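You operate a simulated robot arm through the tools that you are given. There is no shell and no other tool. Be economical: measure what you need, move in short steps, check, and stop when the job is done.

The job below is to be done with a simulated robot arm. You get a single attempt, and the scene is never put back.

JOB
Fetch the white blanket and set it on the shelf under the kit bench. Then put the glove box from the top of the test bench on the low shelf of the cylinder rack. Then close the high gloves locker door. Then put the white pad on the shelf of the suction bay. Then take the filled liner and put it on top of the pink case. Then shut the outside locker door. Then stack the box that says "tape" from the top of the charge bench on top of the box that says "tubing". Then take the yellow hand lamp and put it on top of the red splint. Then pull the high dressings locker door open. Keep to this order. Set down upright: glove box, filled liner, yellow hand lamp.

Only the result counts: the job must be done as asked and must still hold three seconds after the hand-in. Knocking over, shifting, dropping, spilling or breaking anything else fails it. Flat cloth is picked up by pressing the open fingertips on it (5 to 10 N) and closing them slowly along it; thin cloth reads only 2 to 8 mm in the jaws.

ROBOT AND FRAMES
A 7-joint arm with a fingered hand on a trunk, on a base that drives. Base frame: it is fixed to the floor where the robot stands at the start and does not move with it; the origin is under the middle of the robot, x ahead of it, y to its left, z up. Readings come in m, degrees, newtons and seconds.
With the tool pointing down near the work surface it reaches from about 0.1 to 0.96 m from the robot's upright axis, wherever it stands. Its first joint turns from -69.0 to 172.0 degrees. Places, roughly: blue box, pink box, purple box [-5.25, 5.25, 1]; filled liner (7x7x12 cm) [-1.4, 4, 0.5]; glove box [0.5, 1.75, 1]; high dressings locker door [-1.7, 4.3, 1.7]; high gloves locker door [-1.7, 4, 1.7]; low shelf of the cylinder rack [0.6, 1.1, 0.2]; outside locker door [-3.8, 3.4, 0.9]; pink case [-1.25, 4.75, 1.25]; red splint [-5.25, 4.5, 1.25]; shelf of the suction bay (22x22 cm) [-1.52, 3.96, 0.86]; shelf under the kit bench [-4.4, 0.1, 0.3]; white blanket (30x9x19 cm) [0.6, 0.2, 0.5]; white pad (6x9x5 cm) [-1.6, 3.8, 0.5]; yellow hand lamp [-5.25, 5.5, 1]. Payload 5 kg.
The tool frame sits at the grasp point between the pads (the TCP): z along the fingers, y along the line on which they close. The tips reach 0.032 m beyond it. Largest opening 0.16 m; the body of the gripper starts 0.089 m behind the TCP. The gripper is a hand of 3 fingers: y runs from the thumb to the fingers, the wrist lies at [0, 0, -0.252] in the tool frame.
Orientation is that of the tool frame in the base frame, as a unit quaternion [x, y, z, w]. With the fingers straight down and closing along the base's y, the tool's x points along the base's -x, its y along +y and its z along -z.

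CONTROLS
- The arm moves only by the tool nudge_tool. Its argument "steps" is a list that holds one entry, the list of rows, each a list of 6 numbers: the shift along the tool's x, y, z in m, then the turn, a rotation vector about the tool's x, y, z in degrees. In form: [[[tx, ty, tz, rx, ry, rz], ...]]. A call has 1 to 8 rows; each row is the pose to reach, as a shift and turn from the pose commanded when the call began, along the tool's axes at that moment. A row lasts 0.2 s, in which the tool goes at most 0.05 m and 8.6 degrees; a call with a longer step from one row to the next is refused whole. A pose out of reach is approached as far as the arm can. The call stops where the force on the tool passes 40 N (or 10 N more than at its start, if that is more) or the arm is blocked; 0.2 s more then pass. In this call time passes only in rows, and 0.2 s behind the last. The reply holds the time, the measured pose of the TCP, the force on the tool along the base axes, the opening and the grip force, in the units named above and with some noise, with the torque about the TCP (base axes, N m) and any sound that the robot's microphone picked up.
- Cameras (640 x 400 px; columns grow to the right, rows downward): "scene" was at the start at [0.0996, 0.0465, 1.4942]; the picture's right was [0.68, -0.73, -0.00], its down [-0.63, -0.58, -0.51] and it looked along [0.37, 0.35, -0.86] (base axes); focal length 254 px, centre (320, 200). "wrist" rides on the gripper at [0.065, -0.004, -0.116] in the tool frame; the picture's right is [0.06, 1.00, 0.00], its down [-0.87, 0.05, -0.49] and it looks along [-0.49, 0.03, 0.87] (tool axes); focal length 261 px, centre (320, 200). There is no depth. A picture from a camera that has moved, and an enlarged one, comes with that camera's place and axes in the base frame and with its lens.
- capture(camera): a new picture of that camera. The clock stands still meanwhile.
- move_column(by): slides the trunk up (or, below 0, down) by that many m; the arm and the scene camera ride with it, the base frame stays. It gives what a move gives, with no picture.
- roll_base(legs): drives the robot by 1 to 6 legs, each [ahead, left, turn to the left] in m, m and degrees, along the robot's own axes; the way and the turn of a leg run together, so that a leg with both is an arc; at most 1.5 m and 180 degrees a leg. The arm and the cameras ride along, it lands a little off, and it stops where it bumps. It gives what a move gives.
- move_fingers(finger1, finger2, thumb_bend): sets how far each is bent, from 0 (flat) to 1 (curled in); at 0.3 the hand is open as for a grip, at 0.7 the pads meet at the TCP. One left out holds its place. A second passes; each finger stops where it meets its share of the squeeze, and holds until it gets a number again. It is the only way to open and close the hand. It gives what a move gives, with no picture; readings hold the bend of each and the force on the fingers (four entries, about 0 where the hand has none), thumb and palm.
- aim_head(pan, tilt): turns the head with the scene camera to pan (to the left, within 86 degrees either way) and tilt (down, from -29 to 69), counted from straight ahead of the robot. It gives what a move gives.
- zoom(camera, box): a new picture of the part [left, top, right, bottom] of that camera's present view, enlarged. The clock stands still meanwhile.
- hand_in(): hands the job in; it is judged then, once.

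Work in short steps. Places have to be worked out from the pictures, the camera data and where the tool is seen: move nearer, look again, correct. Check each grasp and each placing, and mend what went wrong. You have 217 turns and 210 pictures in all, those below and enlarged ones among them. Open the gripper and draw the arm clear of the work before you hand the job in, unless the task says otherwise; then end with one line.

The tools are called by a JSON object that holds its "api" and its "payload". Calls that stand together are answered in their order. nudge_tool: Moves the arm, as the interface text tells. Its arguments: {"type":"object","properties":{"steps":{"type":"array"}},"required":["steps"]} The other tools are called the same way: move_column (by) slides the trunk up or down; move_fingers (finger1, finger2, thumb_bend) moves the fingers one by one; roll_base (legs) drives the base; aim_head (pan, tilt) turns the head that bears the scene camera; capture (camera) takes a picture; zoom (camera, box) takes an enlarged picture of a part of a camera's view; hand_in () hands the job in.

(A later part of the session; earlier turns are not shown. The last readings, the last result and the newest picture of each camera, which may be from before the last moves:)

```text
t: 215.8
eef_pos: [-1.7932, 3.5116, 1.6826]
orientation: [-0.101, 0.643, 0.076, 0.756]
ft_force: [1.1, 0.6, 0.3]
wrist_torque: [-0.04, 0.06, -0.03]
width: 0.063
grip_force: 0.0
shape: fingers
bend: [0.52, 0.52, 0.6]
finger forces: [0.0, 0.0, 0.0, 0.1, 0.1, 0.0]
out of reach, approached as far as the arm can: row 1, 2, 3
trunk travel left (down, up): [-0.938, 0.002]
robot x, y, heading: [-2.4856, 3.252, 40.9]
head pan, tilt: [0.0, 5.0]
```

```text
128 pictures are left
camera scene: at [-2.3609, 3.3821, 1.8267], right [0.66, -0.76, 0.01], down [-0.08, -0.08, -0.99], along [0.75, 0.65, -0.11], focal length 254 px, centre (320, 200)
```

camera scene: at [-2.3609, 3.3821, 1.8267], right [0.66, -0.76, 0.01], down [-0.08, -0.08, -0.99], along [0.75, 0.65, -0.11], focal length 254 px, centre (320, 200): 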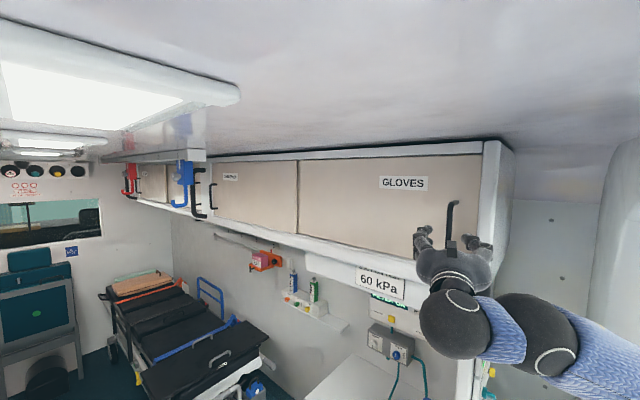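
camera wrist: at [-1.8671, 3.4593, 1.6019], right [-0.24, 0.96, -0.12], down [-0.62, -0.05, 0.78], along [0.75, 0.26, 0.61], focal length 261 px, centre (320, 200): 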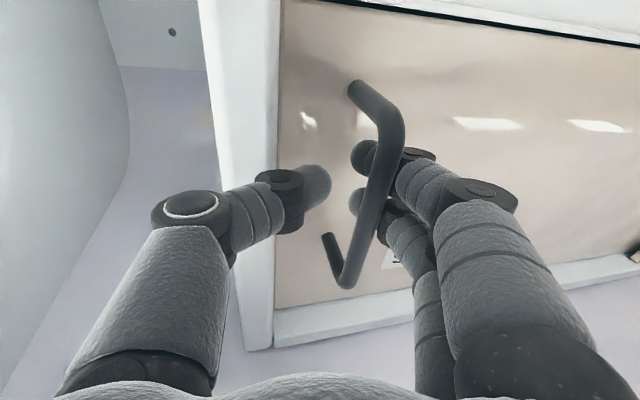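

Move the base 9 cm away from the wall to free the fingers from the bar.

{"api": "roll_base", "payload": {"legs": [[-0.068, 0.059, 0]]}}

{"api": "nudge_tool", "payload": {"steps": [[[0.045, 0.0, 0, 0, 0, 0], [0.09, 0, 0, 0, 0, 0], [0.135, 0, 0, 0, 0, 0], [0.18, 0.0, 0, 0, 0, 0]]]}}

{"api": "capture", "payload": {"camera": "scene"}}

```text
t: 216.8
eef_pos: [-1.7764, 3.4981, 1.6825]
orientation: [-0.059, 0.667, 0.05, 0.741]
ft_force: [-14.7, 10.5, -1.1]
wrist_torque: [-0.01, 0.0, -0.16]
width: 0.0459
grip_force: 8.0
shape: fingers
bend: [0.52, 0.52, 0.66]
finger forces: [0.0, 0.1, 0.0, 0.1, 16.5, 0.0]
trunk travel left (down, up): [-0.938, 0.002]
robot x, y, heading: [-2.534, 3.2866, 41.4]
head pan, tilt: [0.0, 5.0]
stopped in leg 1: the robot was blocked; the commanded pose is now the measured one
```

```text
t: 217.6
eef_pos: [-1.7809, 3.5001, 1.6195]
orientation: [0.01, 0.665, 0.116, 0.738]
ft_force: [-5.3, 9.0, 2.3]
wrist_torque: [-0.06, -0.12, 0.06]
width: 0.0513
grip_force: 5.2
shape: fingers
bend: [0.52, 0.52, 0.64]
finger forces: [0.1, 0.0, 0.0, 0.0, 10.0, 0.0]
out of reach, approached as far as the arm can: row 1, 2, 3
trunk travel left (down, up): [-0.938, 0.002]
robot x, y, heading: [-2.5369, 3.2768, 41.6]
head pan, tilt: [0.0, 5.0]
stopped in row 3: the force on the tool passed its limit at 131 N (the readings are from after the stop); the commanded pose is now the measured one
```

```text
127 pictures are left
camera scene: at [-2.3847, 3.4114, 1.8249], right [0.67, -0.75, 0.0], down [-0.09, -0.08, -0.99], along [0.74, 0.66, -0.12], focal length 254 px, centre (320, 200)
```

scene: 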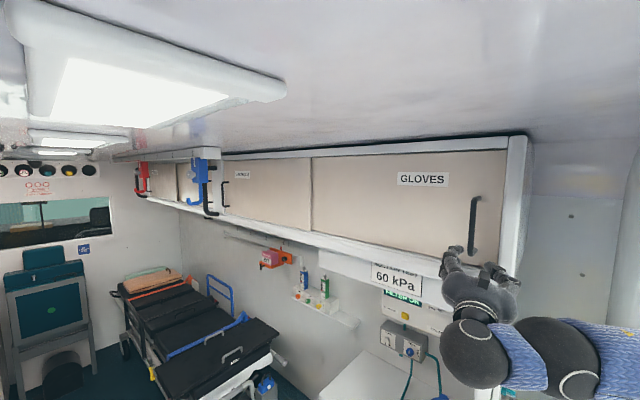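

The thumb was hooked on the bar. Look through the wrist camera before freeing it.

{"api": "capture", "payload": {"camera": "wrist"}}

```text
126 pictures are left
camera wrist: at [-1.8879, 3.4921, 1.5422], right [-0.15, 0.98, 0.11], down [-0.57, -0.18, 0.8], along [0.81, 0.06, 0.59], focal length 261 px, centre (320, 200)
```

wrist: 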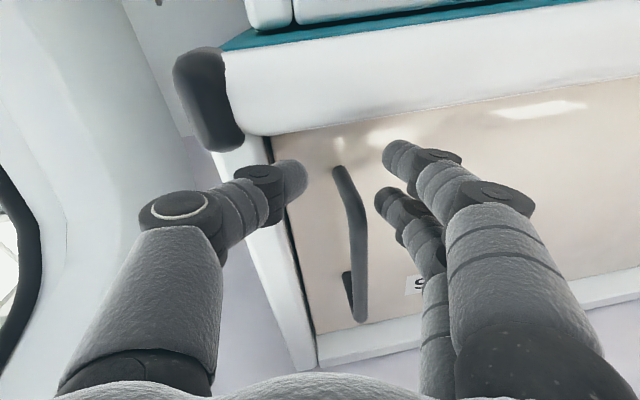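

The thumb tip presses on the end panel. Shift the hand 1.5 cm to +y, then back the base away.

{"api": "nudge_tool", "payload": {"steps": [[[0, 0.008, 0, 0, 0, 0], [0, 0.016, -0.003, 0, 0, 0], [0.005, 0.018, -0.015, 0, 0, 0]]]}}

{"api": "roll_base", "payload": {"legs": [[-0.04, 0.035, 0]]}}

{"api": "capture", "payload": {"camera": "wrist"}}

```text
t: 218.6
eef_pos: [-1.7802, 3.4884, 1.6419]
orientation: [0.021, 0.658, 0.116, 0.744]
ft_force: [-9.4, 16.6, -0.1]
wrist_torque: [-0.08, 0.08, 0.18]
width: 0.043
grip_force: 9.5
shape: fingers
bend: [0.52, 0.51, 0.66]
finger forces: [0.0, 2.4, 0.0, 0.0, 15.8, 0.0]
out of reach, approached as far as the arm can: row 1, 2, 3
trunk travel left (down, up): [-0.938, 0.002]
robot x, y, heading: [-2.5346, 3.2726, 41.8]
head pan, tilt: [0.0, 5.0]
stopped in row 3: the arm was blocked; the commanded pose is now the measured one
```

```text
t: 219.4
eef_pos: [-1.7864, 3.4701, 1.6853]
orientation: [0.044, 0.643, 0.115, 0.755]
ft_force: [-25.7, 21.2, -15.2]
wrist_torque: [-1.14, 0.58, -0.47]
width: 0.0626
grip_force: 27.9
shape: fingers
bend: [0.45, 0.41, 0.67]
finger forces: [10.0, 13.5, 0.0, 0.0, 32.6, 0.0]
trunk travel left (down, up): [-0.938, 0.002]
robot x, y, heading: [-2.5428, 3.2775, 42.3]
head pan, tilt: [0.0, 5.0]
stopped in leg 1: the robot was blocked; the commanded pose is now the measured one
```

```text
125 pictures are left
camera wrist: at [-1.89, 3.4719, 1.6036], right [-0.11, 0.98, 0.15], down [-0.62, -0.19, 0.77], along [0.78, -0.01, 0.62], focal length 261 px, centre (320, 200)
```

wrist: 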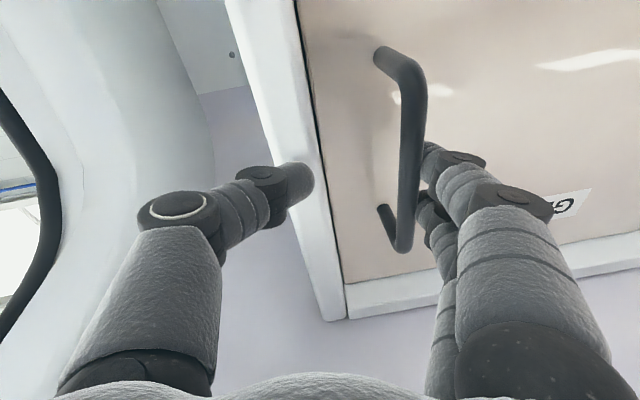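

The base has no more room that way and the arm is at its folding limit. Undo a little, and slip off the bar downward with the trunk instead.

{"api": "roll_base", "payload": {"legs": [[0.02, -0.01, 0]]}}

{"api": "move_column", "payload": {"by": -0.06}}

{"api": "capture", "payload": {"camera": "wrist"}}

```text
t: 220.1
eef_pos: [-1.7781, 3.4391, 1.732]
orientation: [0.071, 0.631, 0.113, 0.764]
ft_force: [-13.7, 35.3, -14.6]
wrist_torque: [-1.75, -0.1, 1.27]
width: 0.1127
grip_force: 19.2
shape: fingers
bend: [0.33, 0.51, 0.6]
finger forces: [35.1, 2.8, 0.0, 0.0, 0.1, 0.1]
trunk travel left (down, up): [-0.938, 0.002]
robot x, y, heading: [-2.5381, 3.2759, 43.0]
head pan, tilt: [0.0, 5.0]
stopped in leg 1: the force on the tool passed its limit at 56 N (the readings are from after the stop); the commanded pose is now the measured one
```

```text
t: 221.1
eef_pos: [-1.781, 3.4342, 1.6723]
orientation: [0.073, 0.631, 0.112, 0.765]
ft_force: [-12.4, 28.1, 13.9]
wrist_torque: [0.95, -0.37, 1.15]
width: 0.1182
grip_force: 15.0
shape: fingers
bend: [0.28, 0.51, 0.6]
finger forces: [28.0, 2.9, 0.0, 0.1, 0.0, 0.0]
trunk travel left (down, up): [-0.878, 0.062]
robot x, y, heading: [-2.5376, 3.2727, 42.7]
head pan, tilt: [0.0, 5.0]
```

```text
124 pictures are left
camera wrist: at [-1.8815, 3.4432, 1.5878], right [-0.07, 0.98, 0.19], down [-0.64, -0.19, 0.74], along [0.76, -0.07, 0.64], focal length 261 px, centre (320, 200)
```

wrist: 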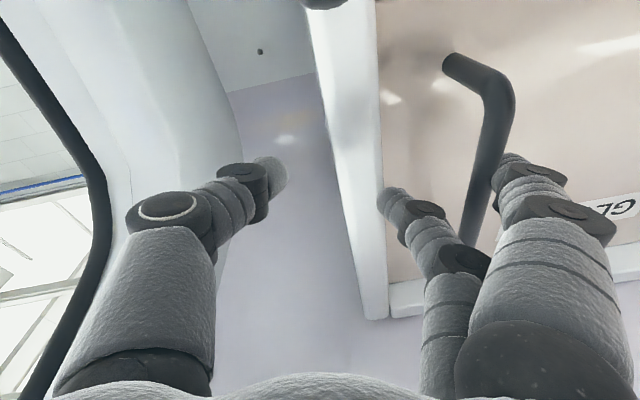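

One finger still lies beyond the bar. Keep lowering the trunk to slide off below it.

{"api": "move_column", "payload": {"by": -0.08}}

{"api": "capture", "payload": {"camera": "wrist"}}

{"api": "capture", "payload": {"camera": "scene"}}

```text
t: 222.1
eef_pos: [-1.784, 3.406, 1.6217]
orientation: [0.092, 0.619, 0.117, 0.771]
ft_force: [-15.3, 7.2, 0.1]
wrist_torque: [-0.15, -0.23, 1.22]
width: 0.082
grip_force: 7.1
shape: fingers
bend: [0.45, 0.49, 0.6]
finger forces: [9.9, 5.5, 0.1, 0.0, 0.1, 0.1]
trunk travel left (down, up): [-0.799, 0.141]
robot x, y, heading: [-2.5359, 3.2787, 42.4]
head pan, tilt: [0.0, 5.0]
stopped: the force on the tool passed its limit at 48 N (the readings are from after the stop); the commanded pose is now the measured one
```

```text
123 pictures are left
camera wrist: at [-1.8827, 3.422, 1.5364], right [-0.05, 0.97, 0.23], down [-0.66, -0.2, 0.72], along [0.75, -0.11, 0.66], focal length 261 px, centre (320, 200)
```

wrist: 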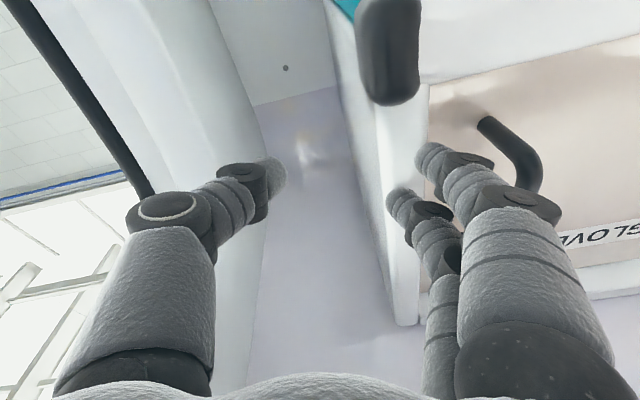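

```text
122 pictures are left
camera scene: at [-2.4025, 3.4111, 1.686], right [0.68, -0.74, 0.0], down [-0.08, -0.08, -0.99], along [0.73, 0.67, -0.12], focal length 254 px, centre (320, 200)
```

scene: 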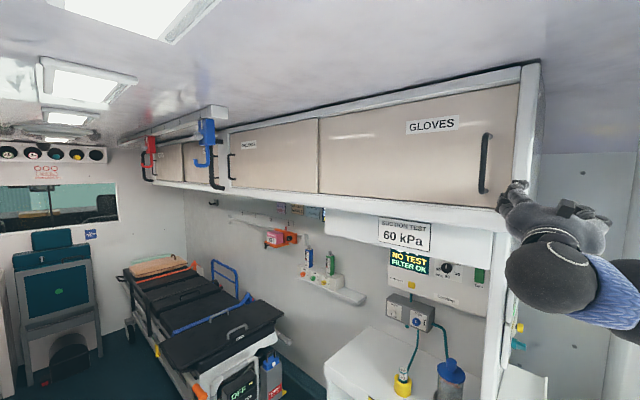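

The fingers are free of the bar and the door is still closed. Back the base straight off a little.

{"api": "roll_base", "payload": {"legs": [[-0.08, 0.0, 0]]}}

{"api": "capture", "payload": {"camera": "wrist"}}

```text
t: 223.1
eef_pos: [-1.7874, 3.3566, 1.6759]
orientation: [0.128, 0.601, 0.12, 0.78]
ft_force: [0.1, -0.1, -0.4]
wrist_torque: [-0.04, 0.02, 0.03]
width: 0.0635
grip_force: 0.1
shape: fingers
bend: [0.52, 0.52, 0.6]
finger forces: [0.0, 0.0, 0.0, 0.1, 0.0, 0.0]
trunk travel left (down, up): [-0.799, 0.141]
robot x, y, heading: [-2.5375, 3.2773, 42.6]
head pan, tilt: [0.0, 5.0]
stopped in leg 1: the robot was blocked; the commanded pose is now the measured one
```

```text
121 pictures are left
camera wrist: at [-1.8823, 3.3807, 1.5877], right [-0.02, 0.96, 0.29], down [-0.69, -0.22, 0.69], along [0.72, -0.19, 0.67], focal length 261 px, centre (320, 200)
```

wrist: 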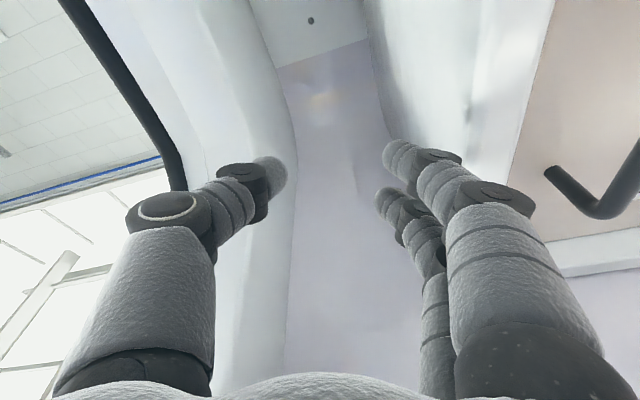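

The hand is now clear to the side of the end panel; the base is boxed in behind, so go forward instead. Lower the trunk, move into the aisle, turning left slightly to bring the hand away from the wall.

{"api": "move_column", "payload": {"by": -0.3}}

{"api": "roll_base", "payload": {"legs": [[0, 0, 12], [0.2, 0.15, 0]]}}

{"api": "capture", "payload": {"camera": "scene"}}

```text
t: 226.1
eef_pos: [-1.7936, 3.3559, 1.372]
orientation: [0.125, 0.602, 0.121, 0.78]
ft_force: [-0.3, -0.5, 1.0]
wrist_torque: [0.03, -0.01, -0.01]
width: 0.0636
grip_force: 0.0
shape: fingers
bend: [0.52, 0.52, 0.6]
finger forces: [0.1, 0.1, 0.1, 0.1, 0.0, 0.0]
trunk travel left (down, up): [-0.499, 0.441]
robot x, y, heading: [-2.5404, 3.277, 43.1]
head pan, tilt: [0.0, 5.0]
```

```text
t: 228.7
eef_pos: [-1.8568, 3.7516, 1.3608]
orientation: [0.051, 0.61, 0.207, 0.763]
ft_force: [-0.5, 0.1, -0.5]
wrist_torque: [-0.01, 0.03, 0.0]
width: 0.0633
grip_force: 0.0
shape: fingers
bend: [0.52, 0.52, 0.6]
finger forces: [0.0, 0.0, 0.0, 0.1, 0.1, 0.1]
trunk travel left (down, up): [-0.499, 0.441]
robot x, y, heading: [-2.5482, 3.5287, 54.5]
head pan, tilt: [0.0, 5.0]
```

```text
120 pictures are left
camera scene: at [-2.4669, 3.6465, 1.3867], right [0.82, -0.58, 0.0], down [-0.05, -0.07, -1.0], along [0.57, 0.81, -0.09], focal length 254 px, centre (320, 200)
```

scene: 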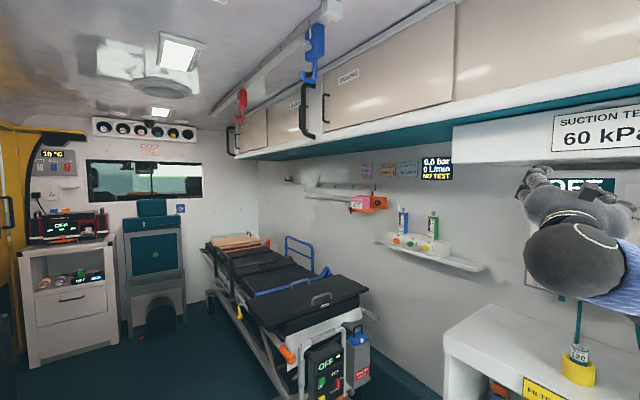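

Next: fold the arm into the reliable "ahead and slightly left, pitched down 35°" posture, moving the hand left over the free aisle.

{"api": "nudge_tool", "payload": {"steps": [[[0.0194, 0.0375, -0.0193, -2.23, 3.4, -1.61], [0.0388, 0.075, -0.0385, -4.46, 6.8, -3.22], [0.0581, 0.1125, -0.0578, -6.7, 10.2, -4.84], [0.0775, 0.15, -0.077, -8.93, 13.6, -6.45], [0.0969, 0.1875, -0.0963, -11.2, 17, -8.06], [0.1163, 0.225, -0.1155, -13.4, 20.4, -9.68], [0.1356, 0.2625, -0.1348, -15.6, 23.8, -11.3], [0.155, 0.3, -0.154, -17.85, 27.2, -12.9]]]}}

{"api": "nudge_tool", "payload": {"steps": [[[0.0141, 0.0441, 0.0021, -2.23, 3.4, -1.61], [0.0282, 0.0883, 0.0042, -4.46, 6.8, -3.22], [0.0423, 0.1324, 0.0063, -6.7, 10.2, -4.84], [0.0564, 0.1766, 0.0084, -8.93, 13.6, -6.45], [0.0705, 0.2207, 0.0104, -11.2, 17, -8.06], [0.0846, 0.2648, 0.0125, -13.4, 20.4, -9.68], [0.0987, 0.309, 0.0146, -15.6, 23.8, -11.3], [0.1128, 0.3531, 0.0167, -17.85, 27.2, -12.9]]]}}

{"api": "capture", "payload": {"camera": "scene"}}

```text
t: 230.5
eef_pos: [-1.9221, 4.0181, 1.2343]
orientation: [-0.185, 0.735, 0.218, 0.615]
ft_force: [0.0, 0.9, -0.7]
wrist_torque: [-0.05, -0.05, -0.08]
width: 0.0635
grip_force: 0.0
shape: fingers
bend: [0.52, 0.52, 0.6]
finger forces: [0.0, 0.1, 0.0, 0.1, 0.2, 0.0]
out of reach, approached as far as the arm can: row 1, 2, 3, 4, 5, 6, 7, 8
trunk travel left (down, up): [-0.499, 0.441]
robot x, y, heading: [-2.5475, 3.5272, 54.8]
head pan, tilt: [0.0, 5.0]
```

```text
t: 232.3
eef_pos: [-2.1178, 4.3198, 1.1563]
orientation: [-0.403, 0.79, 0.209, 0.411]
ft_force: [-0.2, 0.1, -0.3]
wrist_torque: [0.0, -0.02, -0.03]
width: 0.0633
grip_force: 0.1
shape: fingers
bend: [0.52, 0.52, 0.6]
finger forces: [0.0, 0.0, 0.0, 0.1, 0.0, 0.0]
trunk travel left (down, up): [-0.499, 0.441]
robot x, y, heading: [-2.547, 3.5297, 54.7]
head pan, tilt: [0.0, 5.0]
```

```text
119 pictures are left
camera scene: at [-2.4666, 3.6463, 1.3867], right [0.82, -0.58, 0.0], down [-0.05, -0.07, -1.0], along [0.58, 0.81, -0.09], focal length 254 px, centre (320, 200)
```

scene: 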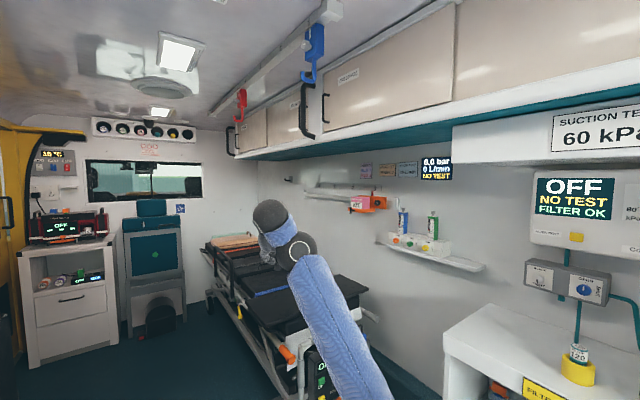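

Posture is good now. Raise 8 cm and turn to face the right wall.

{"api": "move_column", "payload": {"by": 0.08}}

{"api": "roll_base", "payload": {"legs": [[0, 0.0, -54.7]]}}

{"api": "aim_head", "payload": {"pan": 0, "tilt": 40}}

{"api": "capture", "payload": {"camera": "scene"}}

```text
t: 233.5
eef_pos: [-2.1168, 4.3195, 1.2369]
orientation: [-0.403, 0.79, 0.21, 0.412]
ft_force: [0.1, -0.1, 0.3]
wrist_torque: [0.0, 0.03, 0.0]
width: 0.0633
grip_force: 0.0
shape: fingers
bend: [0.52, 0.52, 0.6]
finger forces: [0.1, 0.0, 0.0, 0.1, 0.0, 0.1]
trunk travel left (down, up): [-0.579, 0.361]
robot x, y, heading: [-2.5487, 3.5292, 54.7]
head pan, tilt: [0.0, 5.0]
```

```text
t: 236.3
eef_pos: [-1.6549, 3.6375, 1.2367]
orientation: [0.004, 0.887, -0.002, 0.463]
ft_force: [0.2, 0.8, 0.5]
wrist_torque: [-0.01, 0.01, -0.01]
width: 0.0631
grip_force: 0.0
shape: fingers
bend: [0.52, 0.52, 0.6]
finger forces: [0.0, 0.0, 0.1, 0.0, 0.0, 0.0]
trunk travel left (down, up): [-0.579, 0.361]
robot x, y, heading: [-2.5486, 3.5307, 0.3]
head pan, tilt: [0.0, 5.0]
```

```text
t: 237.3
eef_pos: [-1.6543, 3.6383, 1.2383]
orientation: [0.004, 0.886, -0.002, 0.463]
ft_force: [0.0, 0.5, -0.3]
wrist_torque: [0.02, 0.0, -0.01]
width: 0.0631
grip_force: 0.1
shape: fingers
bend: [0.52, 0.52, 0.6]
finger forces: [0.1, 0.0, 0.0, 0.1, 0.0, 0.0]
trunk travel left (down, up): [-0.579, 0.361]
robot x, y, heading: [-2.5456, 3.5296, 0.2]
head pan, tilt: [0.0, 40.0]
```

```text
118 pictures are left
camera scene: at [-2.4129, 3.5304, 1.411], right [0.01, -1.0, 0.0], down [-0.64, 0.0, -0.77], along [0.77, 0.0, -0.64], focal length 254 px, centre (320, 200)
```

scene: 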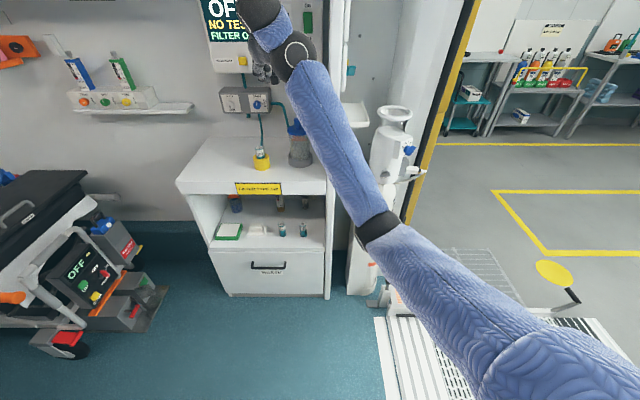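

Zoom into the counter and cubby.

{"api": "zoom", "payload": {"camera": "scene", "box": [170, 130, 346, 240]}}

{"api": "zoom", "payload": {"camera": "scene", "box": [200, 185, 328, 265]}}

```text
3.64 times, centred on (258, 185) of scene
camera zoom: at [-2.4129, 3.5304, 1.411], right [0.01, -1.0, 0.0], down [-0.64, 0.0, -0.77], along [0.77, 0.0, -0.64], focal length 922 px, centre (546, 254)
```

zoom: 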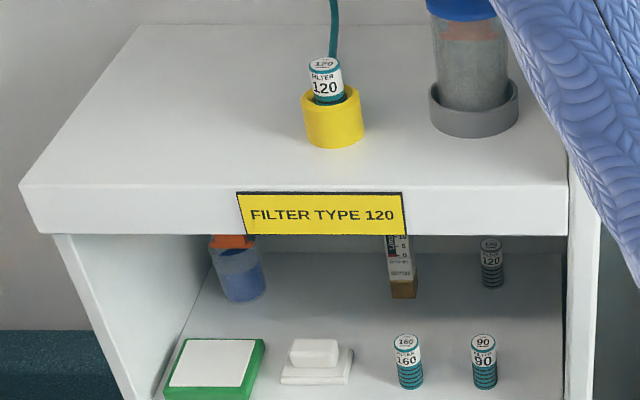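

```text
5.00 times, centred on (264, 225) of scene
camera zoom: at [-2.4129, 3.5304, 1.411], right [0.01, -1.0, 0.0], down [-0.64, 0.0, -0.77], along [0.77, 0.0, -0.64], focal length 1268 px, centre (600, 75)
```

zoom: 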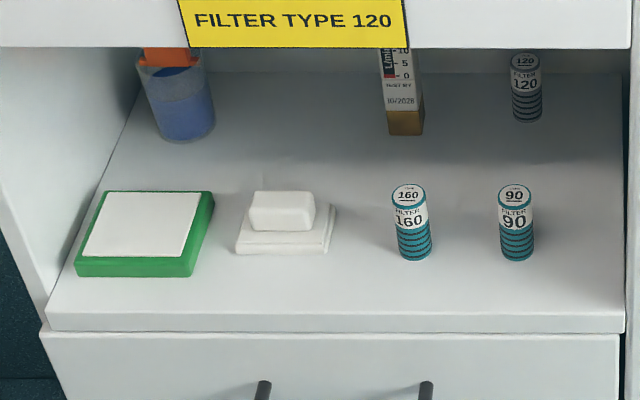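

Pad (white block on its base) is at ≈(-1.53, 3.845), shelf z≈0.46; counter slab front at x≈-1.64, underside ≈0.795. I retreat from above the counter before descending.

{"api": "roll_base", "payload": {"legs": [[-0.1, 0.2, 0]]}}

{"api": "nudge_tool", "payload": {"steps": [[[0.022, 0, -0.031, 0, 1, 0], [0.043, 0, -0.0615, 0, 2.5, 0], [0.065, 0, -0.092, 0, 5, 0], [0.086, 0, -0.123, 0, 5, 0]]]}}

{"api": "capture", "payload": {"camera": "scene"}}

```text
t: 238.9
eef_pos: [-1.7191, 3.8616, 1.2365]
orientation: [-0.037, 0.886, 0.019, 0.462]
ft_force: [0.3, 0.5, -0.4]
wrist_torque: [0.02, -0.01, 0.01]
width: 0.0634
grip_force: 0.0
shape: fingers
bend: [0.52, 0.52, 0.6]
finger forces: [0.1, 0.1, 0.0, 0.1, 0.0, 0.0]
trunk travel left (down, up): [-0.579, 0.361]
robot x, y, heading: [-2.5959, 3.6748, 5.6]
head pan, tilt: [0.0, 40.0]
stopped in leg 1: the robot was blocked; the commanded pose is now the measured one
```

```text
t: 239.9
eef_pos: [-1.7722, 3.8162, 1.1235]
orientation: [-0.037, 0.903, 0.019, 0.427]
ft_force: [-0.4, -1.6, -9.1]
wrist_torque: [0.14, -0.74, 0.13]
width: 0.0631
grip_force: 0.1
shape: fingers
bend: [0.52, 0.52, 0.6]
finger forces: [0.0, 0.1, 0.0, 0.0, 0.0, 0.0]
out of reach, approached as far as the arm can: row 1, 2, 3, 4
trunk travel left (down, up): [-0.579, 0.361]
robot x, y, heading: [-2.5992, 3.676, 5.5]
head pan, tilt: [0.0, 40.0]
```

```text
115 pictures are left
camera scene: at [-2.4645, 3.6814, 1.4104], right [0.1, -1.0, 0.0], down [-0.64, -0.06, -0.77], along [0.76, 0.08, -0.64], focal length 254 px, centre (320, 200)
```

scene: 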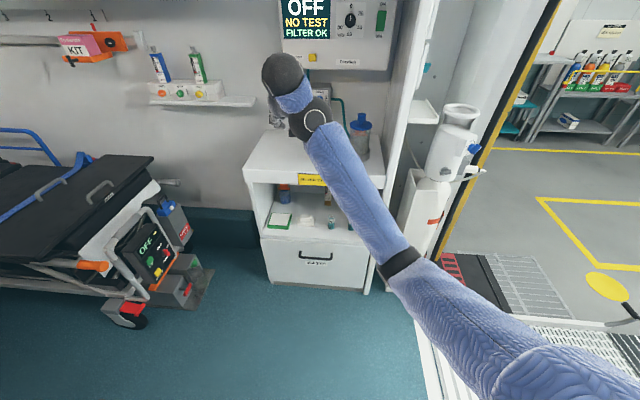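

The arm folds too far there; undo that, straighten the base heading, and check the wrist view. Descending at x≈-1.72 will clear the slab.

{"api": "nudge_tool", "payload": {"steps": [[[-0.024, 0, 0.029, 0, 0, 0], [-0.048, 0, 0.0575, 0, 0, 0], [-0.072, 0, 0.086, 0, 0, 0], [-0.094, 0, 0.113, 0, 0, 0]]]}}

{"api": "roll_base", "payload": {"legs": [[0, 0, -5.5]]}}

{"api": "capture", "payload": {"camera": "wrist"}}

```text
t: 240.9
eef_pos: [-1.6263, 3.8334, 1.1135]
orientation: [-0.037, 0.906, 0.017, 0.422]
ft_force: [0.0, 1.1, -0.2]
wrist_torque: [-0.02, 0.02, 0.02]
width: 0.0632
grip_force: 0.0
shape: fingers
bend: [0.52, 0.52, 0.6]
finger forces: [0.1, 0.0, 0.1, 0.0, 0.0, 0.0]
trunk travel left (down, up): [-0.579, 0.361]
robot x, y, heading: [-2.5995, 3.6716, 5.5]
head pan, tilt: [0.0, 40.0]
```

```text
t: 241.8
eef_pos: [-1.616, 3.7394, 1.1158]
orientation: [0.005, 0.906, -0.002, 0.423]
ft_force: [-0.5, -0.3, -0.8]
wrist_torque: [0.02, -0.01, 0.0]
width: 0.0633
grip_force: 0.1
shape: fingers
bend: [0.52, 0.52, 0.6]
finger forces: [0.0, 0.1, 0.0, 0.1, 0.1, 0.0]
trunk travel left (down, up): [-0.579, 0.361]
robot x, y, heading: [-2.6003, 3.6735, -0.1]
head pan, tilt: [0.0, 40.0]
```

```text
114 pictures are left
camera wrist: at [-1.7457, 3.7366, 1.1408], right [-0.03, 1.0, -0.05], down [0.18, 0.05, 0.98], along [0.98, 0.02, -0.18], focal length 261 px, centre (320, 200)
```

wrist: 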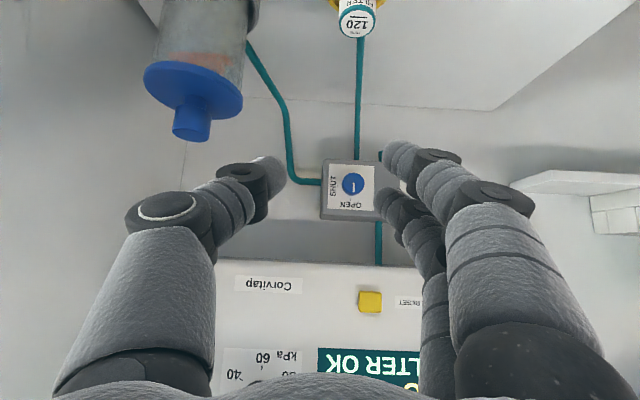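

Back off 11 cm and shift 10 cm left with the arm, so the hand is in front of the slab in line with the pad.

{"api": "nudge_tool", "payload": {"steps": [[[0.018, 0.025, -0.021, 0, 0, 0], [0.036, 0.05, -0.042, 0, 0, 0], [0.054, 0.075, -0.063, 0, 0, 0], [0.0707, 0.105, -0.0843, 0, 0, 0]]]}}

{"api": "move_fingers", "payload": {"finger1": 0.47, "finger2": 0.47, "thumb_bend": 0.47}}

```text
t: 242.8
eef_pos: [-1.7248, 3.848, 1.1138]
orientation: [0.005, 0.906, -0.003, 0.423]
ft_force: [0.0, 0.2, 0.3]
wrist_torque: [-0.02, 0.01, -0.03]
width: 0.0634
grip_force: 0.2
shape: fingers
bend: [0.52, 0.52, 0.6]
finger forces: [0.1, 0.1, 0.0, 0.0, 0.1, 0.0]
trunk travel left (down, up): [-0.579, 0.361]
robot x, y, heading: [-2.601, 3.6733, -0.0]
head pan, tilt: [0.0, 40.0]
```

```text
t: 243.8
eef_pos: [-1.7238, 3.8474, 1.1135]
orientation: [0.006, 0.906, -0.004, 0.423]
ft_force: [0.4, -0.1, 0.2]
wrist_torque: [0.01, 0.0, 0.02]
width: 0.0987
grip_force: 0.1
shape: fingers
bend: [0.47, 0.47, 0.47]
finger forces: [0.0, 0.0, 0.0, 0.0, 0.1, 0.0]
trunk travel left (down, up): [-0.579, 0.361]
robot x, y, heading: [-2.5996, 3.6705, 0.1]
head pan, tilt: [0.0, 40.0]
```

Exactly in line. Lower the trunk in front of the counter.

{"api": "move_column", "payload": {"by": -0.3}}

{"api": "move_column", "payload": {"by": -0.26}}

{"api": "capture", "payload": {"camera": "wrist"}}

{"api": "capture", "payload": {"camera": "scene"}}

```text
t: 246.8
eef_pos: [-1.7242, 3.8469, 0.8144]
orientation: [0.006, 0.906, -0.004, 0.423]
ft_force: [0.3, 0.0, 0.3]
wrist_torque: [0.03, 0.05, -0.01]
width: 0.0988
grip_force: 0.0
shape: fingers
bend: [0.47, 0.47, 0.47]
finger forces: [0.0, 0.1, 0.0, 0.0, 0.0, 0.1]
trunk travel left (down, up): [-0.279, 0.661]
robot x, y, heading: [-2.598, 3.675, 0.1]
head pan, tilt: [0.0, 40.0]
```

```text
t: 249.5
eef_pos: [-1.7233, 3.8461, 0.554]
orientation: [0.007, 0.906, -0.004, 0.423]
ft_force: [0.0, 0.3, -0.4]
wrist_torque: [-0.03, 0.0, 0.01]
width: 0.0989
grip_force: 0.0
shape: fingers
bend: [0.47, 0.47, 0.47]
finger forces: [0.0, 0.1, 0.1, 0.0, 0.1, 0.0]
trunk travel left (down, up): [-0.019, 0.921]
robot x, y, heading: [-2.5999, 3.6763, -0.3]
head pan, tilt: [0.0, 40.0]
```

```text
113 pictures are left
camera wrist: at [-1.8546, 3.8447, 0.5795], right [-0.03, 1.0, -0.05], down [0.18, 0.05, 0.98], along [0.98, 0.02, -0.18], focal length 261 px, centre (320, 200)
```

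wrist: 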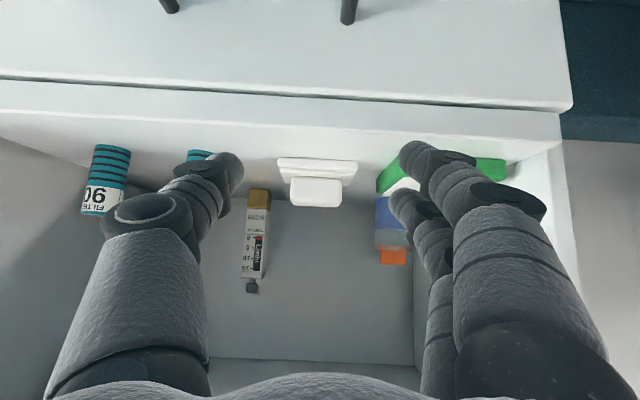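

```text
112 pictures are left
camera scene: at [-2.4641, 3.6745, 0.851], right [0.0, -1.0, 0.0], down [-0.64, 0.0, -0.77], along [0.77, 0.0, -0.64], focal length 254 px, centre (320, 200)
```

scene: 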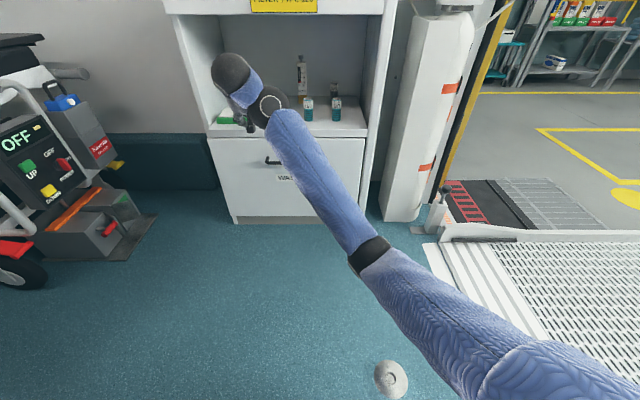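

Pad block confirmed at y≈3.846, z≈0.47–0.525. Advance into the cubby horizontally, then dip slightly.

{"api": "nudge_tool", "payload": {"steps": [[[-0.0273, 0, 0.0326, 0, 0, 0], [-0.0546, 0, 0.065, 0, 0, 0], [-0.082, 0, 0.0977, 0, 0, 0], [-0.109, 0, 0.13, 0, 0, 0], [-0.1, 0, 0.138, 0, 0, 0], [-0.0886, 0, 0.1476, 0, 0, 0]]]}}

{"api": "capture", "payload": {"camera": "wrist"}}

{"api": "capture", "payload": {"camera": "scene"}}

```text
t: 250.9
eef_pos: [-1.5541, 3.8452, 0.527]
orientation: [0.006, 0.906, -0.003, 0.422]
ft_force: [-0.3, -0.2, -0.1]
wrist_torque: [0.0, 0.02, -0.02]
width: 0.0987
grip_force: 0.1
shape: fingers
bend: [0.47, 0.47, 0.47]
finger forces: [0.0, 0.1, 0.1, 0.1, 0.0, 0.1]
trunk travel left (down, up): [-0.019, 0.921]
robot x, y, heading: [-2.598, 3.6765, 0.0]
head pan, tilt: [0.0, 40.0]
```

```text
111 pictures are left
camera wrist: at [-1.684, 3.8423, 0.5521], right [-0.03, 1.0, -0.05], down [0.18, 0.05, 0.98], along [0.98, 0.02, -0.18], focal length 261 px, centre (320, 200)
```

wrist: 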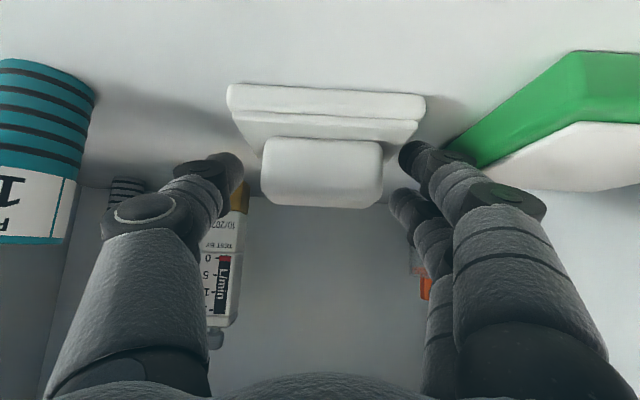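

```text
110 pictures are left
camera scene: at [-2.4641, 3.6745, 0.851], right [0.0, -1.0, 0.0], down [-0.64, 0.0, -0.77], along [0.77, 0.0, -0.64], focal length 254 px, centre (320, 200)
```

scene: 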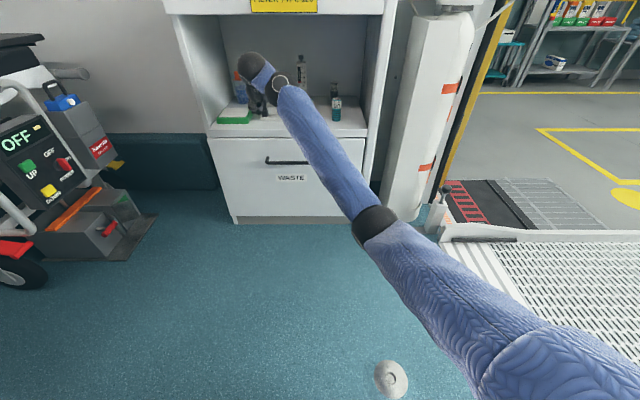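

Block sits between the fingers. Advance 1.5 cm and close.

{"api": "nudge_tool", "payload": {"steps": [[[-0.009, 0, 0.0115, 0, 0, 0]]]}}

{"api": "move_fingers", "payload": {"finger1": 0.62, "finger2": 0.62, "thumb_bend": 0.62}}

{"api": "nudge_tool", "payload": {"steps": [[[-0.023, 0, -0.0193, 0, 0, 0], [-0.042, 0, -0.035, 0, 0, 0]]]}}

{"api": "capture", "payload": {"camera": "wrist"}}

```text
t: 251.3
eef_pos: [-1.5397, 3.8443, 0.5251]
orientation: [0.005, 0.906, -0.003, 0.422]
ft_force: [0.6, -0.5, 0.8]
wrist_torque: [0.0, 0.01, 0.03]
width: 0.099
grip_force: 0.2
shape: fingers
bend: [0.47, 0.47, 0.47]
finger forces: [0.1, 0.1, 0.1, 0.1, 0.0, 0.1]
trunk travel left (down, up): [-0.019, 0.921]
robot x, y, heading: [-2.6008, 3.6726, 0.2]
head pan, tilt: [0.0, 40.0]
```

```text
t: 252.3
eef_pos: [-1.5383, 3.8442, 0.5271]
orientation: [0.006, 0.906, -0.003, 0.422]
ft_force: [0.5, 0.3, 0.0]
wrist_torque: [-0.03, -0.02, -0.01]
width: 0.0408
grip_force: 0.1
shape: fingers
bend: [0.62, 0.62, 0.62]
finger forces: [0.1, 0.0, 0.1, 0.0, 0.0, 0.0]
trunk travel left (down, up): [-0.019, 0.921]
robot x, y, heading: [-2.5999, 3.675, 0.2]
head pan, tilt: [0.0, 40.0]
```

```text
t: 252.9
eef_pos: [-1.5396, 3.8442, 0.5802]
orientation: [0.007, 0.906, -0.004, 0.423]
ft_force: [0.1, -0.8, -0.5]
wrist_torque: [-0.03, -0.04, 0.01]
width: 0.0402
grip_force: 0.1
shape: fingers
bend: [0.62, 0.62, 0.62]
finger forces: [0.0, 0.1, 0.0, 0.0, 0.0, 0.0]
trunk travel left (down, up): [-0.019, 0.921]
robot x, y, heading: [-2.6, 3.6749, 0.1]
head pan, tilt: [0.0, 40.0]
```

```text
109 pictures are left
camera wrist: at [-1.6698, 3.8421, 0.6059], right [-0.03, 1.0, -0.05], down [0.18, 0.05, 0.98], along [0.98, 0.02, -0.18], focal length 261 px, centre (320, 200)
```

wrist: 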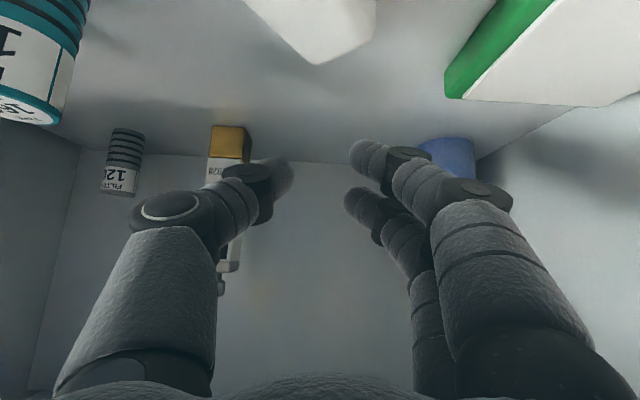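

The fingers closed above the block. Back out and look again.

{"api": "nudge_tool", "payload": {"steps": [[[0.0273, 0, -0.0326, 0, 0, 0], [0.0546, 0, -0.065, 0, 0, 0], [0.082, 0, -0.0977, 0, 0, 0], [0.109, 0, -0.13, 0, 0, 0]]]}}

{"api": "move_fingers", "payload": {"finger1": 0.47, "finger2": 0.47, "thumb_bend": 0.47}}

{"api": "zoom", "payload": {"camera": "wrist", "box": [160, 60, 480, 260]}}

```text
t: 253.9
eef_pos: [-1.7094, 3.846, 0.5813]
orientation: [0.006, 0.906, -0.003, 0.423]
ft_force: [0.1, -0.8, -0.8]
wrist_torque: [0.02, 0.0, -0.01]
width: 0.0406
grip_force: 0.0
shape: fingers
bend: [0.62, 0.62, 0.62]
finger forces: [0.1, 0.0, 0.1, 0.1, 0.0, 0.0]
trunk travel left (down, up): [-0.019, 0.921]
robot x, y, heading: [-2.6006, 3.6747, -0.1]
head pan, tilt: [0.0, 40.0]
```

```text
t: 254.9
eef_pos: [-1.7091, 3.8473, 0.5818]
orientation: [0.006, 0.906, -0.003, 0.423]
ft_force: [-0.5, 0.2, 0.2]
wrist_torque: [-0.01, 0.0, 0.01]
width: 0.0989
grip_force: 0.1
shape: fingers
bend: [0.47, 0.47, 0.47]
finger forces: [0.0, 0.1, 0.1, 0.1, 0.0, 0.0]
trunk travel left (down, up): [-0.019, 0.921]
robot x, y, heading: [-2.6026, 3.6753, 0.1]
head pan, tilt: [0.0, 40.0]
```

```text
2.00 times, centred on (320, 160) of wrist
camera zoom: at [-1.8397, 3.8443, 0.6066], right [-0.03, 1.0, -0.05], down [0.18, 0.05, 0.98], along [0.98, 0.02, -0.18], focal length 521 px, centre (320, 280)
```

zoom: 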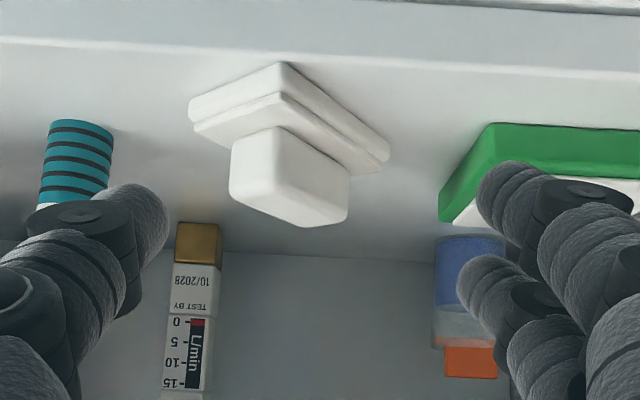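

The pad got turned about 40° and is nearer the front. Verify with the scene camera.

{"api": "zoom", "payload": {"camera": "scene", "box": [190, 60, 350, 160]}}

```text
4.00 times, centred on (270, 110) of scene
camera zoom: at [-2.4641, 3.6745, 0.8509], right [0.0, -1.0, 0.0], down [-0.64, 0.0, -0.77], along [0.77, 0.0, -0.64], focal length 1014 px, centre (520, 560)
```

zoom: 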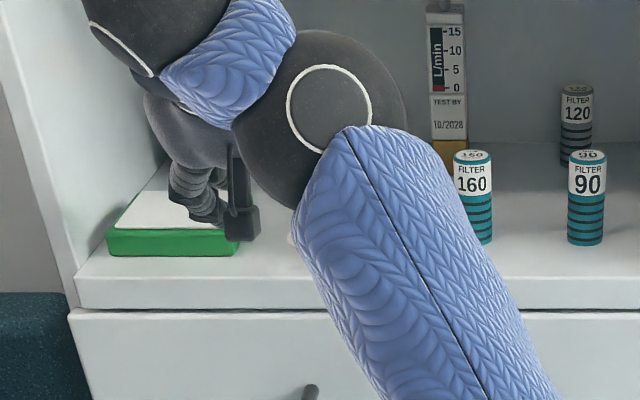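

Shelf top refined to z≈0.485 (front x≈-1.652); pad centre now ≈(-1.60, 3.834), long axis ~38° from x. I'll yaw the tool 38° and pitch to 55°, approaching along the pad's long axis.

{"api": "nudge_tool", "payload": {"steps": [[[-0.004, -0.0186, -0.0016, -5.8, 0, -4.9], [-0.008, -0.0372, -0.0032, -11.6, 0, -9.8], [-0.012, -0.0558, -0.0048, -17.5, 0, -14.6], [-0.016, -0.0744, -0.0064, -23.3, 0, -19.5], [-0.019, -0.093, -0.008, -29.1, 0, -24.4]]]}}

{"api": "nudge_tool", "payload": {"steps": [[[0, 0, 0, 0, 7.5, 0], [0, 0, 0, 0, 15, 0]]]}}

{"api": "capture", "payload": {"camera": "wrist"}}

```text
t: 256.3
eef_pos: [-1.6914, 3.7193, 0.5929]
orientation: [-0.281, 0.866, 0.109, 0.399]
ft_force: [0.1, 0.5, -0.7]
wrist_torque: [-0.06, -0.03, 0.0]
width: 0.0992
grip_force: 0.1
shape: fingers
bend: [0.47, 0.47, 0.47]
finger forces: [0.0, 0.0, 0.0, 0.0, 0.0, 0.0]
trunk travel left (down, up): [-0.019, 0.921]
robot x, y, heading: [-2.5973, 3.6764, 0.0]
head pan, tilt: [0.0, 40.0]
stopped in row 5: the arm was blocked; the commanded pose is now the measured one
```

```text
t: 257.1
eef_pos: [-1.692, 3.6972, 0.5645]
orientation: [-0.279, 0.895, 0.07, 0.341]
ft_force: [0.2, 0.2, 0.5]
wrist_torque: [0.02, 0.02, -0.01]
width: 0.0996
grip_force: 0.0
shape: fingers
bend: [0.47, 0.47, 0.47]
finger forces: [0.1, 0.1, 0.1, 0.0, 0.0, 0.1]
out of reach, approached as far as the arm can: row 1, 2
trunk travel left (down, up): [-0.019, 0.921]
robot x, y, heading: [-2.5936, 3.6765, -0.2]
head pan, tilt: [0.0, 40.0]
stopped in row 2: the arm was blocked; the commanded pose is now the measured one
```

```text
106 pictures are left
camera wrist: at [-1.7949, 3.6282, 0.6111], right [-0.58, 0.81, -0.1], down [0.22, 0.28, 0.93], along [0.78, 0.52, -0.34], focal length 261 px, centre (320, 200)
```

wrist: 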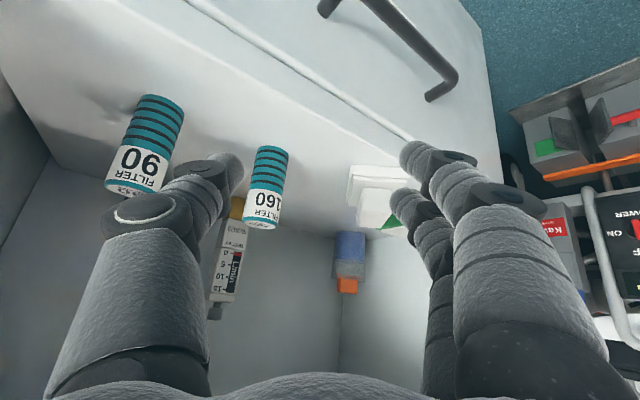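

The wrist reached its limit at yaw ≈29°, pitch ≈49°, which is close enough. Shift the hand left (+y) in front of the shelf to line up, then look.

{"api": "nudge_tool", "payload": {"steps": [[[-0.016, 0.0257, 0.0073, 0, 0, 0], [-0.032, 0.0513, 0.0145, 0, 0, 0], [-0.0485, 0.077, 0.0218, 0, 0, 0]]]}}

{"api": "capture", "payload": {"camera": "wrist"}}

```text
t: 258.1
eef_pos: [-1.681, 3.7657, 0.5806]
orientation: [-0.269, 0.897, 0.055, 0.346]
ft_force: [-0.6, -0.2, 0.0]
wrist_torque: [0.01, -0.01, 0.01]
width: 0.0993
grip_force: 0.0
shape: fingers
bend: [0.47, 0.47, 0.47]
finger forces: [0.1, 0.0, 0.0, 0.0, 0.0, 0.0]
trunk travel left (down, up): [-0.019, 0.921]
robot x, y, heading: [-2.6008, 3.6712, -0.0]
head pan, tilt: [0.0, 40.0]
stopped in row 3: the arm was blocked; the commanded pose is now the measured one
```

```text
105 pictures are left
camera wrist: at [-1.7863, 3.7003, 0.6269], right [-0.56, 0.82, -0.13], down [0.22, 0.29, 0.93], along [0.8, 0.49, -0.34], focal length 261 px, centre (320, 200)
```

wrist: 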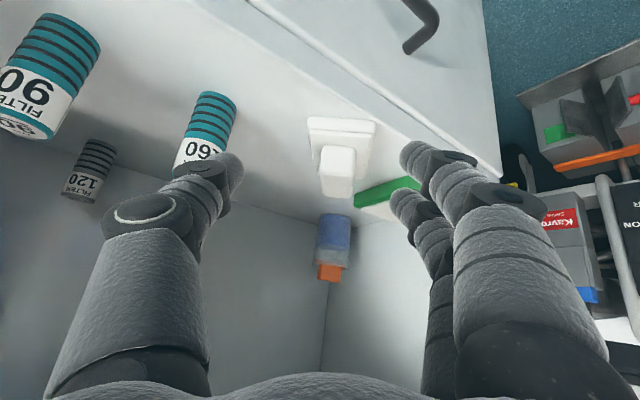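

Well aligned with the pad's long axis now. Move forward above it, keeping height, and check.

{"api": "nudge_tool", "payload": {"steps": [[[-0.032, 0.007, 0.0265, 0, 0, 0], [-0.0632, 0.0139, 0.0529, 0, 0, 0]]]}}

{"api": "capture", "payload": {"camera": "wrist"}}

```text
t: 258.7
eef_pos: [-1.6201, 3.8249, 0.5809]
orientation: [-0.271, 0.897, 0.056, 0.345]
ft_force: [0.5, 0.3, 0.4]
wrist_torque: [0.01, 0.02, 0.03]
width: 0.0994
grip_force: 0.1
shape: fingers
bend: [0.47, 0.47, 0.47]
finger forces: [0.0, 0.0, 0.0, 0.0, 0.1, 0.0]
trunk travel left (down, up): [-0.019, 0.921]
robot x, y, heading: [-2.5996, 3.6701, 0.0]
head pan, tilt: [0.0, 40.0]
```

```text
104 pictures are left
camera wrist: at [-1.7255, 3.7586, 0.6266], right [-0.56, 0.82, -0.12], down [0.22, 0.29, 0.93], along [0.8, 0.5, -0.34], focal length 261 px, centre (320, 200)
```

wrist: 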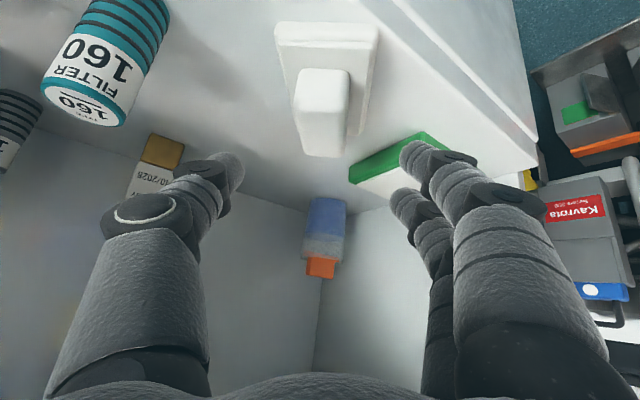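

TCP is right above the block. Descend 4.3 cm and close.

{"api": "nudge_tool", "payload": {"steps": [[[0.0145, 0.001, 0.0165, 0, 0, 0], [0.028, 0.001, 0.0325, 0, 0, 0]]]}}

{"api": "move_fingers", "payload": {"finger1": 0.68, "finger2": 0.68, "thumb_bend": 0.68}}

{"api": "capture", "payload": {"camera": "wrist"}}

```text
t: 259.3
eef_pos: [-1.615, 3.8159, 0.5418]
orientation: [-0.269, 0.897, 0.054, 0.347]
ft_force: [0.8, 0.5, 1.2]
wrist_torque: [0.03, 0.02, 0.02]
width: 0.0997
grip_force: 0.0
shape: fingers
bend: [0.47, 0.47, 0.47]
finger forces: [0.0, 0.1, 0.0, 0.1, 0.0, 0.1]
trunk travel left (down, up): [-0.019, 0.921]
robot x, y, heading: [-2.5936, 3.672, -0.1]
head pan, tilt: [0.0, 40.0]
```

```text
t: 260.3
eef_pos: [-1.6158, 3.8169, 0.5405]
orientation: [-0.27, 0.897, 0.053, 0.347]
ft_force: [1.6, 0.7, 7.3]
wrist_torque: [0.23, 0.04, 0.06]
width: 0.0406
grip_force: 12.1
shape: fingers
bend: [0.62, 0.64, 0.65]
finger forces: [6.9, 4.7, 0.0, 0.0, 11.7, 0.0]
trunk travel left (down, up): [-0.019, 0.921]
robot x, y, heading: [-2.599, 3.675, 0.0]
head pan, tilt: [0.0, 40.0]
```

```text
103 pictures are left
camera wrist: at [-1.7224, 3.7509, 0.5863], right [-0.56, 0.82, -0.13], down [0.21, 0.3, 0.93], along [0.8, 0.49, -0.34], focal length 261 px, centre (320, 200)
```

wrist: 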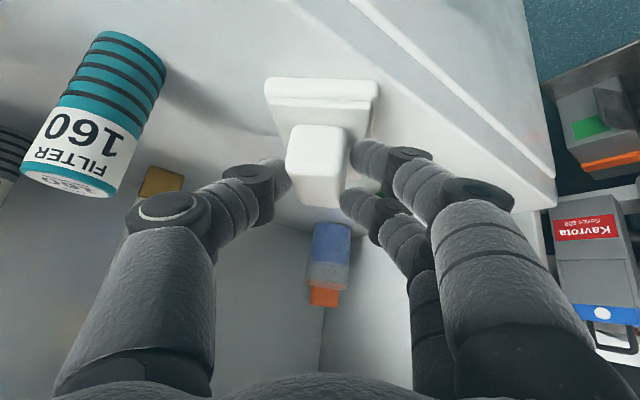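

Gripped the block at 12 N. Firm up and lift a little.

{"api": "move_fingers", "payload": {"finger1": 0.73, "finger2": 0.73, "thumb_bend": 0.73}}

{"api": "nudge_tool", "payload": {"steps": [[[-0.013, 0, -0.015, 0, 0, 0], [-0.029, 0, -0.034, 0, 0, 0]]]}}

{"api": "capture", "payload": {"camera": "wrist"}}

```text
t: 261.3
eef_pos: [-1.6153, 3.8154, 0.5394]
orientation: [-0.269, 0.897, 0.052, 0.348]
ft_force: [1.9, 1.8, 11.9]
wrist_torque: [0.36, -0.04, 0.07]
width: 0.0406
grip_force: 20.7
shape: fingers
bend: [0.62, 0.66, 0.66]
finger forces: [11.2, 10.3, 0.0, 0.0, 20.7, 0.1]
trunk travel left (down, up): [-0.019, 0.921]
robot x, y, heading: [-2.597, 3.6733, 0.2]
head pan, tilt: [0.0, 40.0]
```

```text
t: 261.9
eef_pos: [-1.6199, 3.8257, 0.5798]
orientation: [-0.271, 0.897, 0.058, 0.343]
ft_force: [-0.3, -0.6, -1.1]
wrist_torque: [0.0, 0.03, -0.02]
width: 0.0398
grip_force: 18.7
shape: fingers
bend: [0.62, 0.66, 0.67]
finger forces: [8.6, 9.7, 0.1, 0.0, 18.9, 0.1]
trunk travel left (down, up): [-0.019, 0.921]
robot x, y, heading: [-2.602, 3.6724, 0.1]
head pan, tilt: [0.0, 40.0]
```

```text
102 pictures are left
camera wrist: at [-1.7259, 3.7603, 0.6266], right [-0.56, 0.82, -0.12], down [0.22, 0.29, 0.93], along [0.8, 0.5, -0.34], focal length 261 px, centre (320, 200)
```

wrist: 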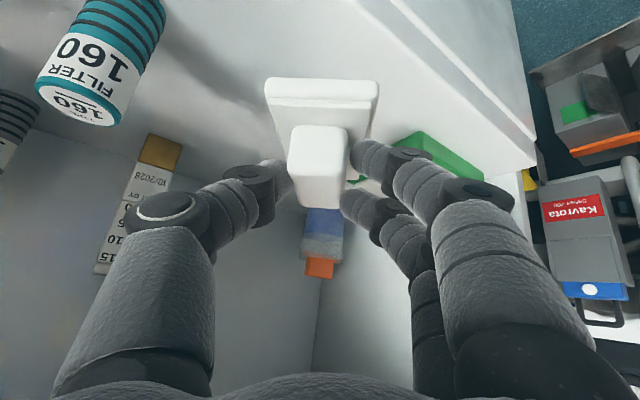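

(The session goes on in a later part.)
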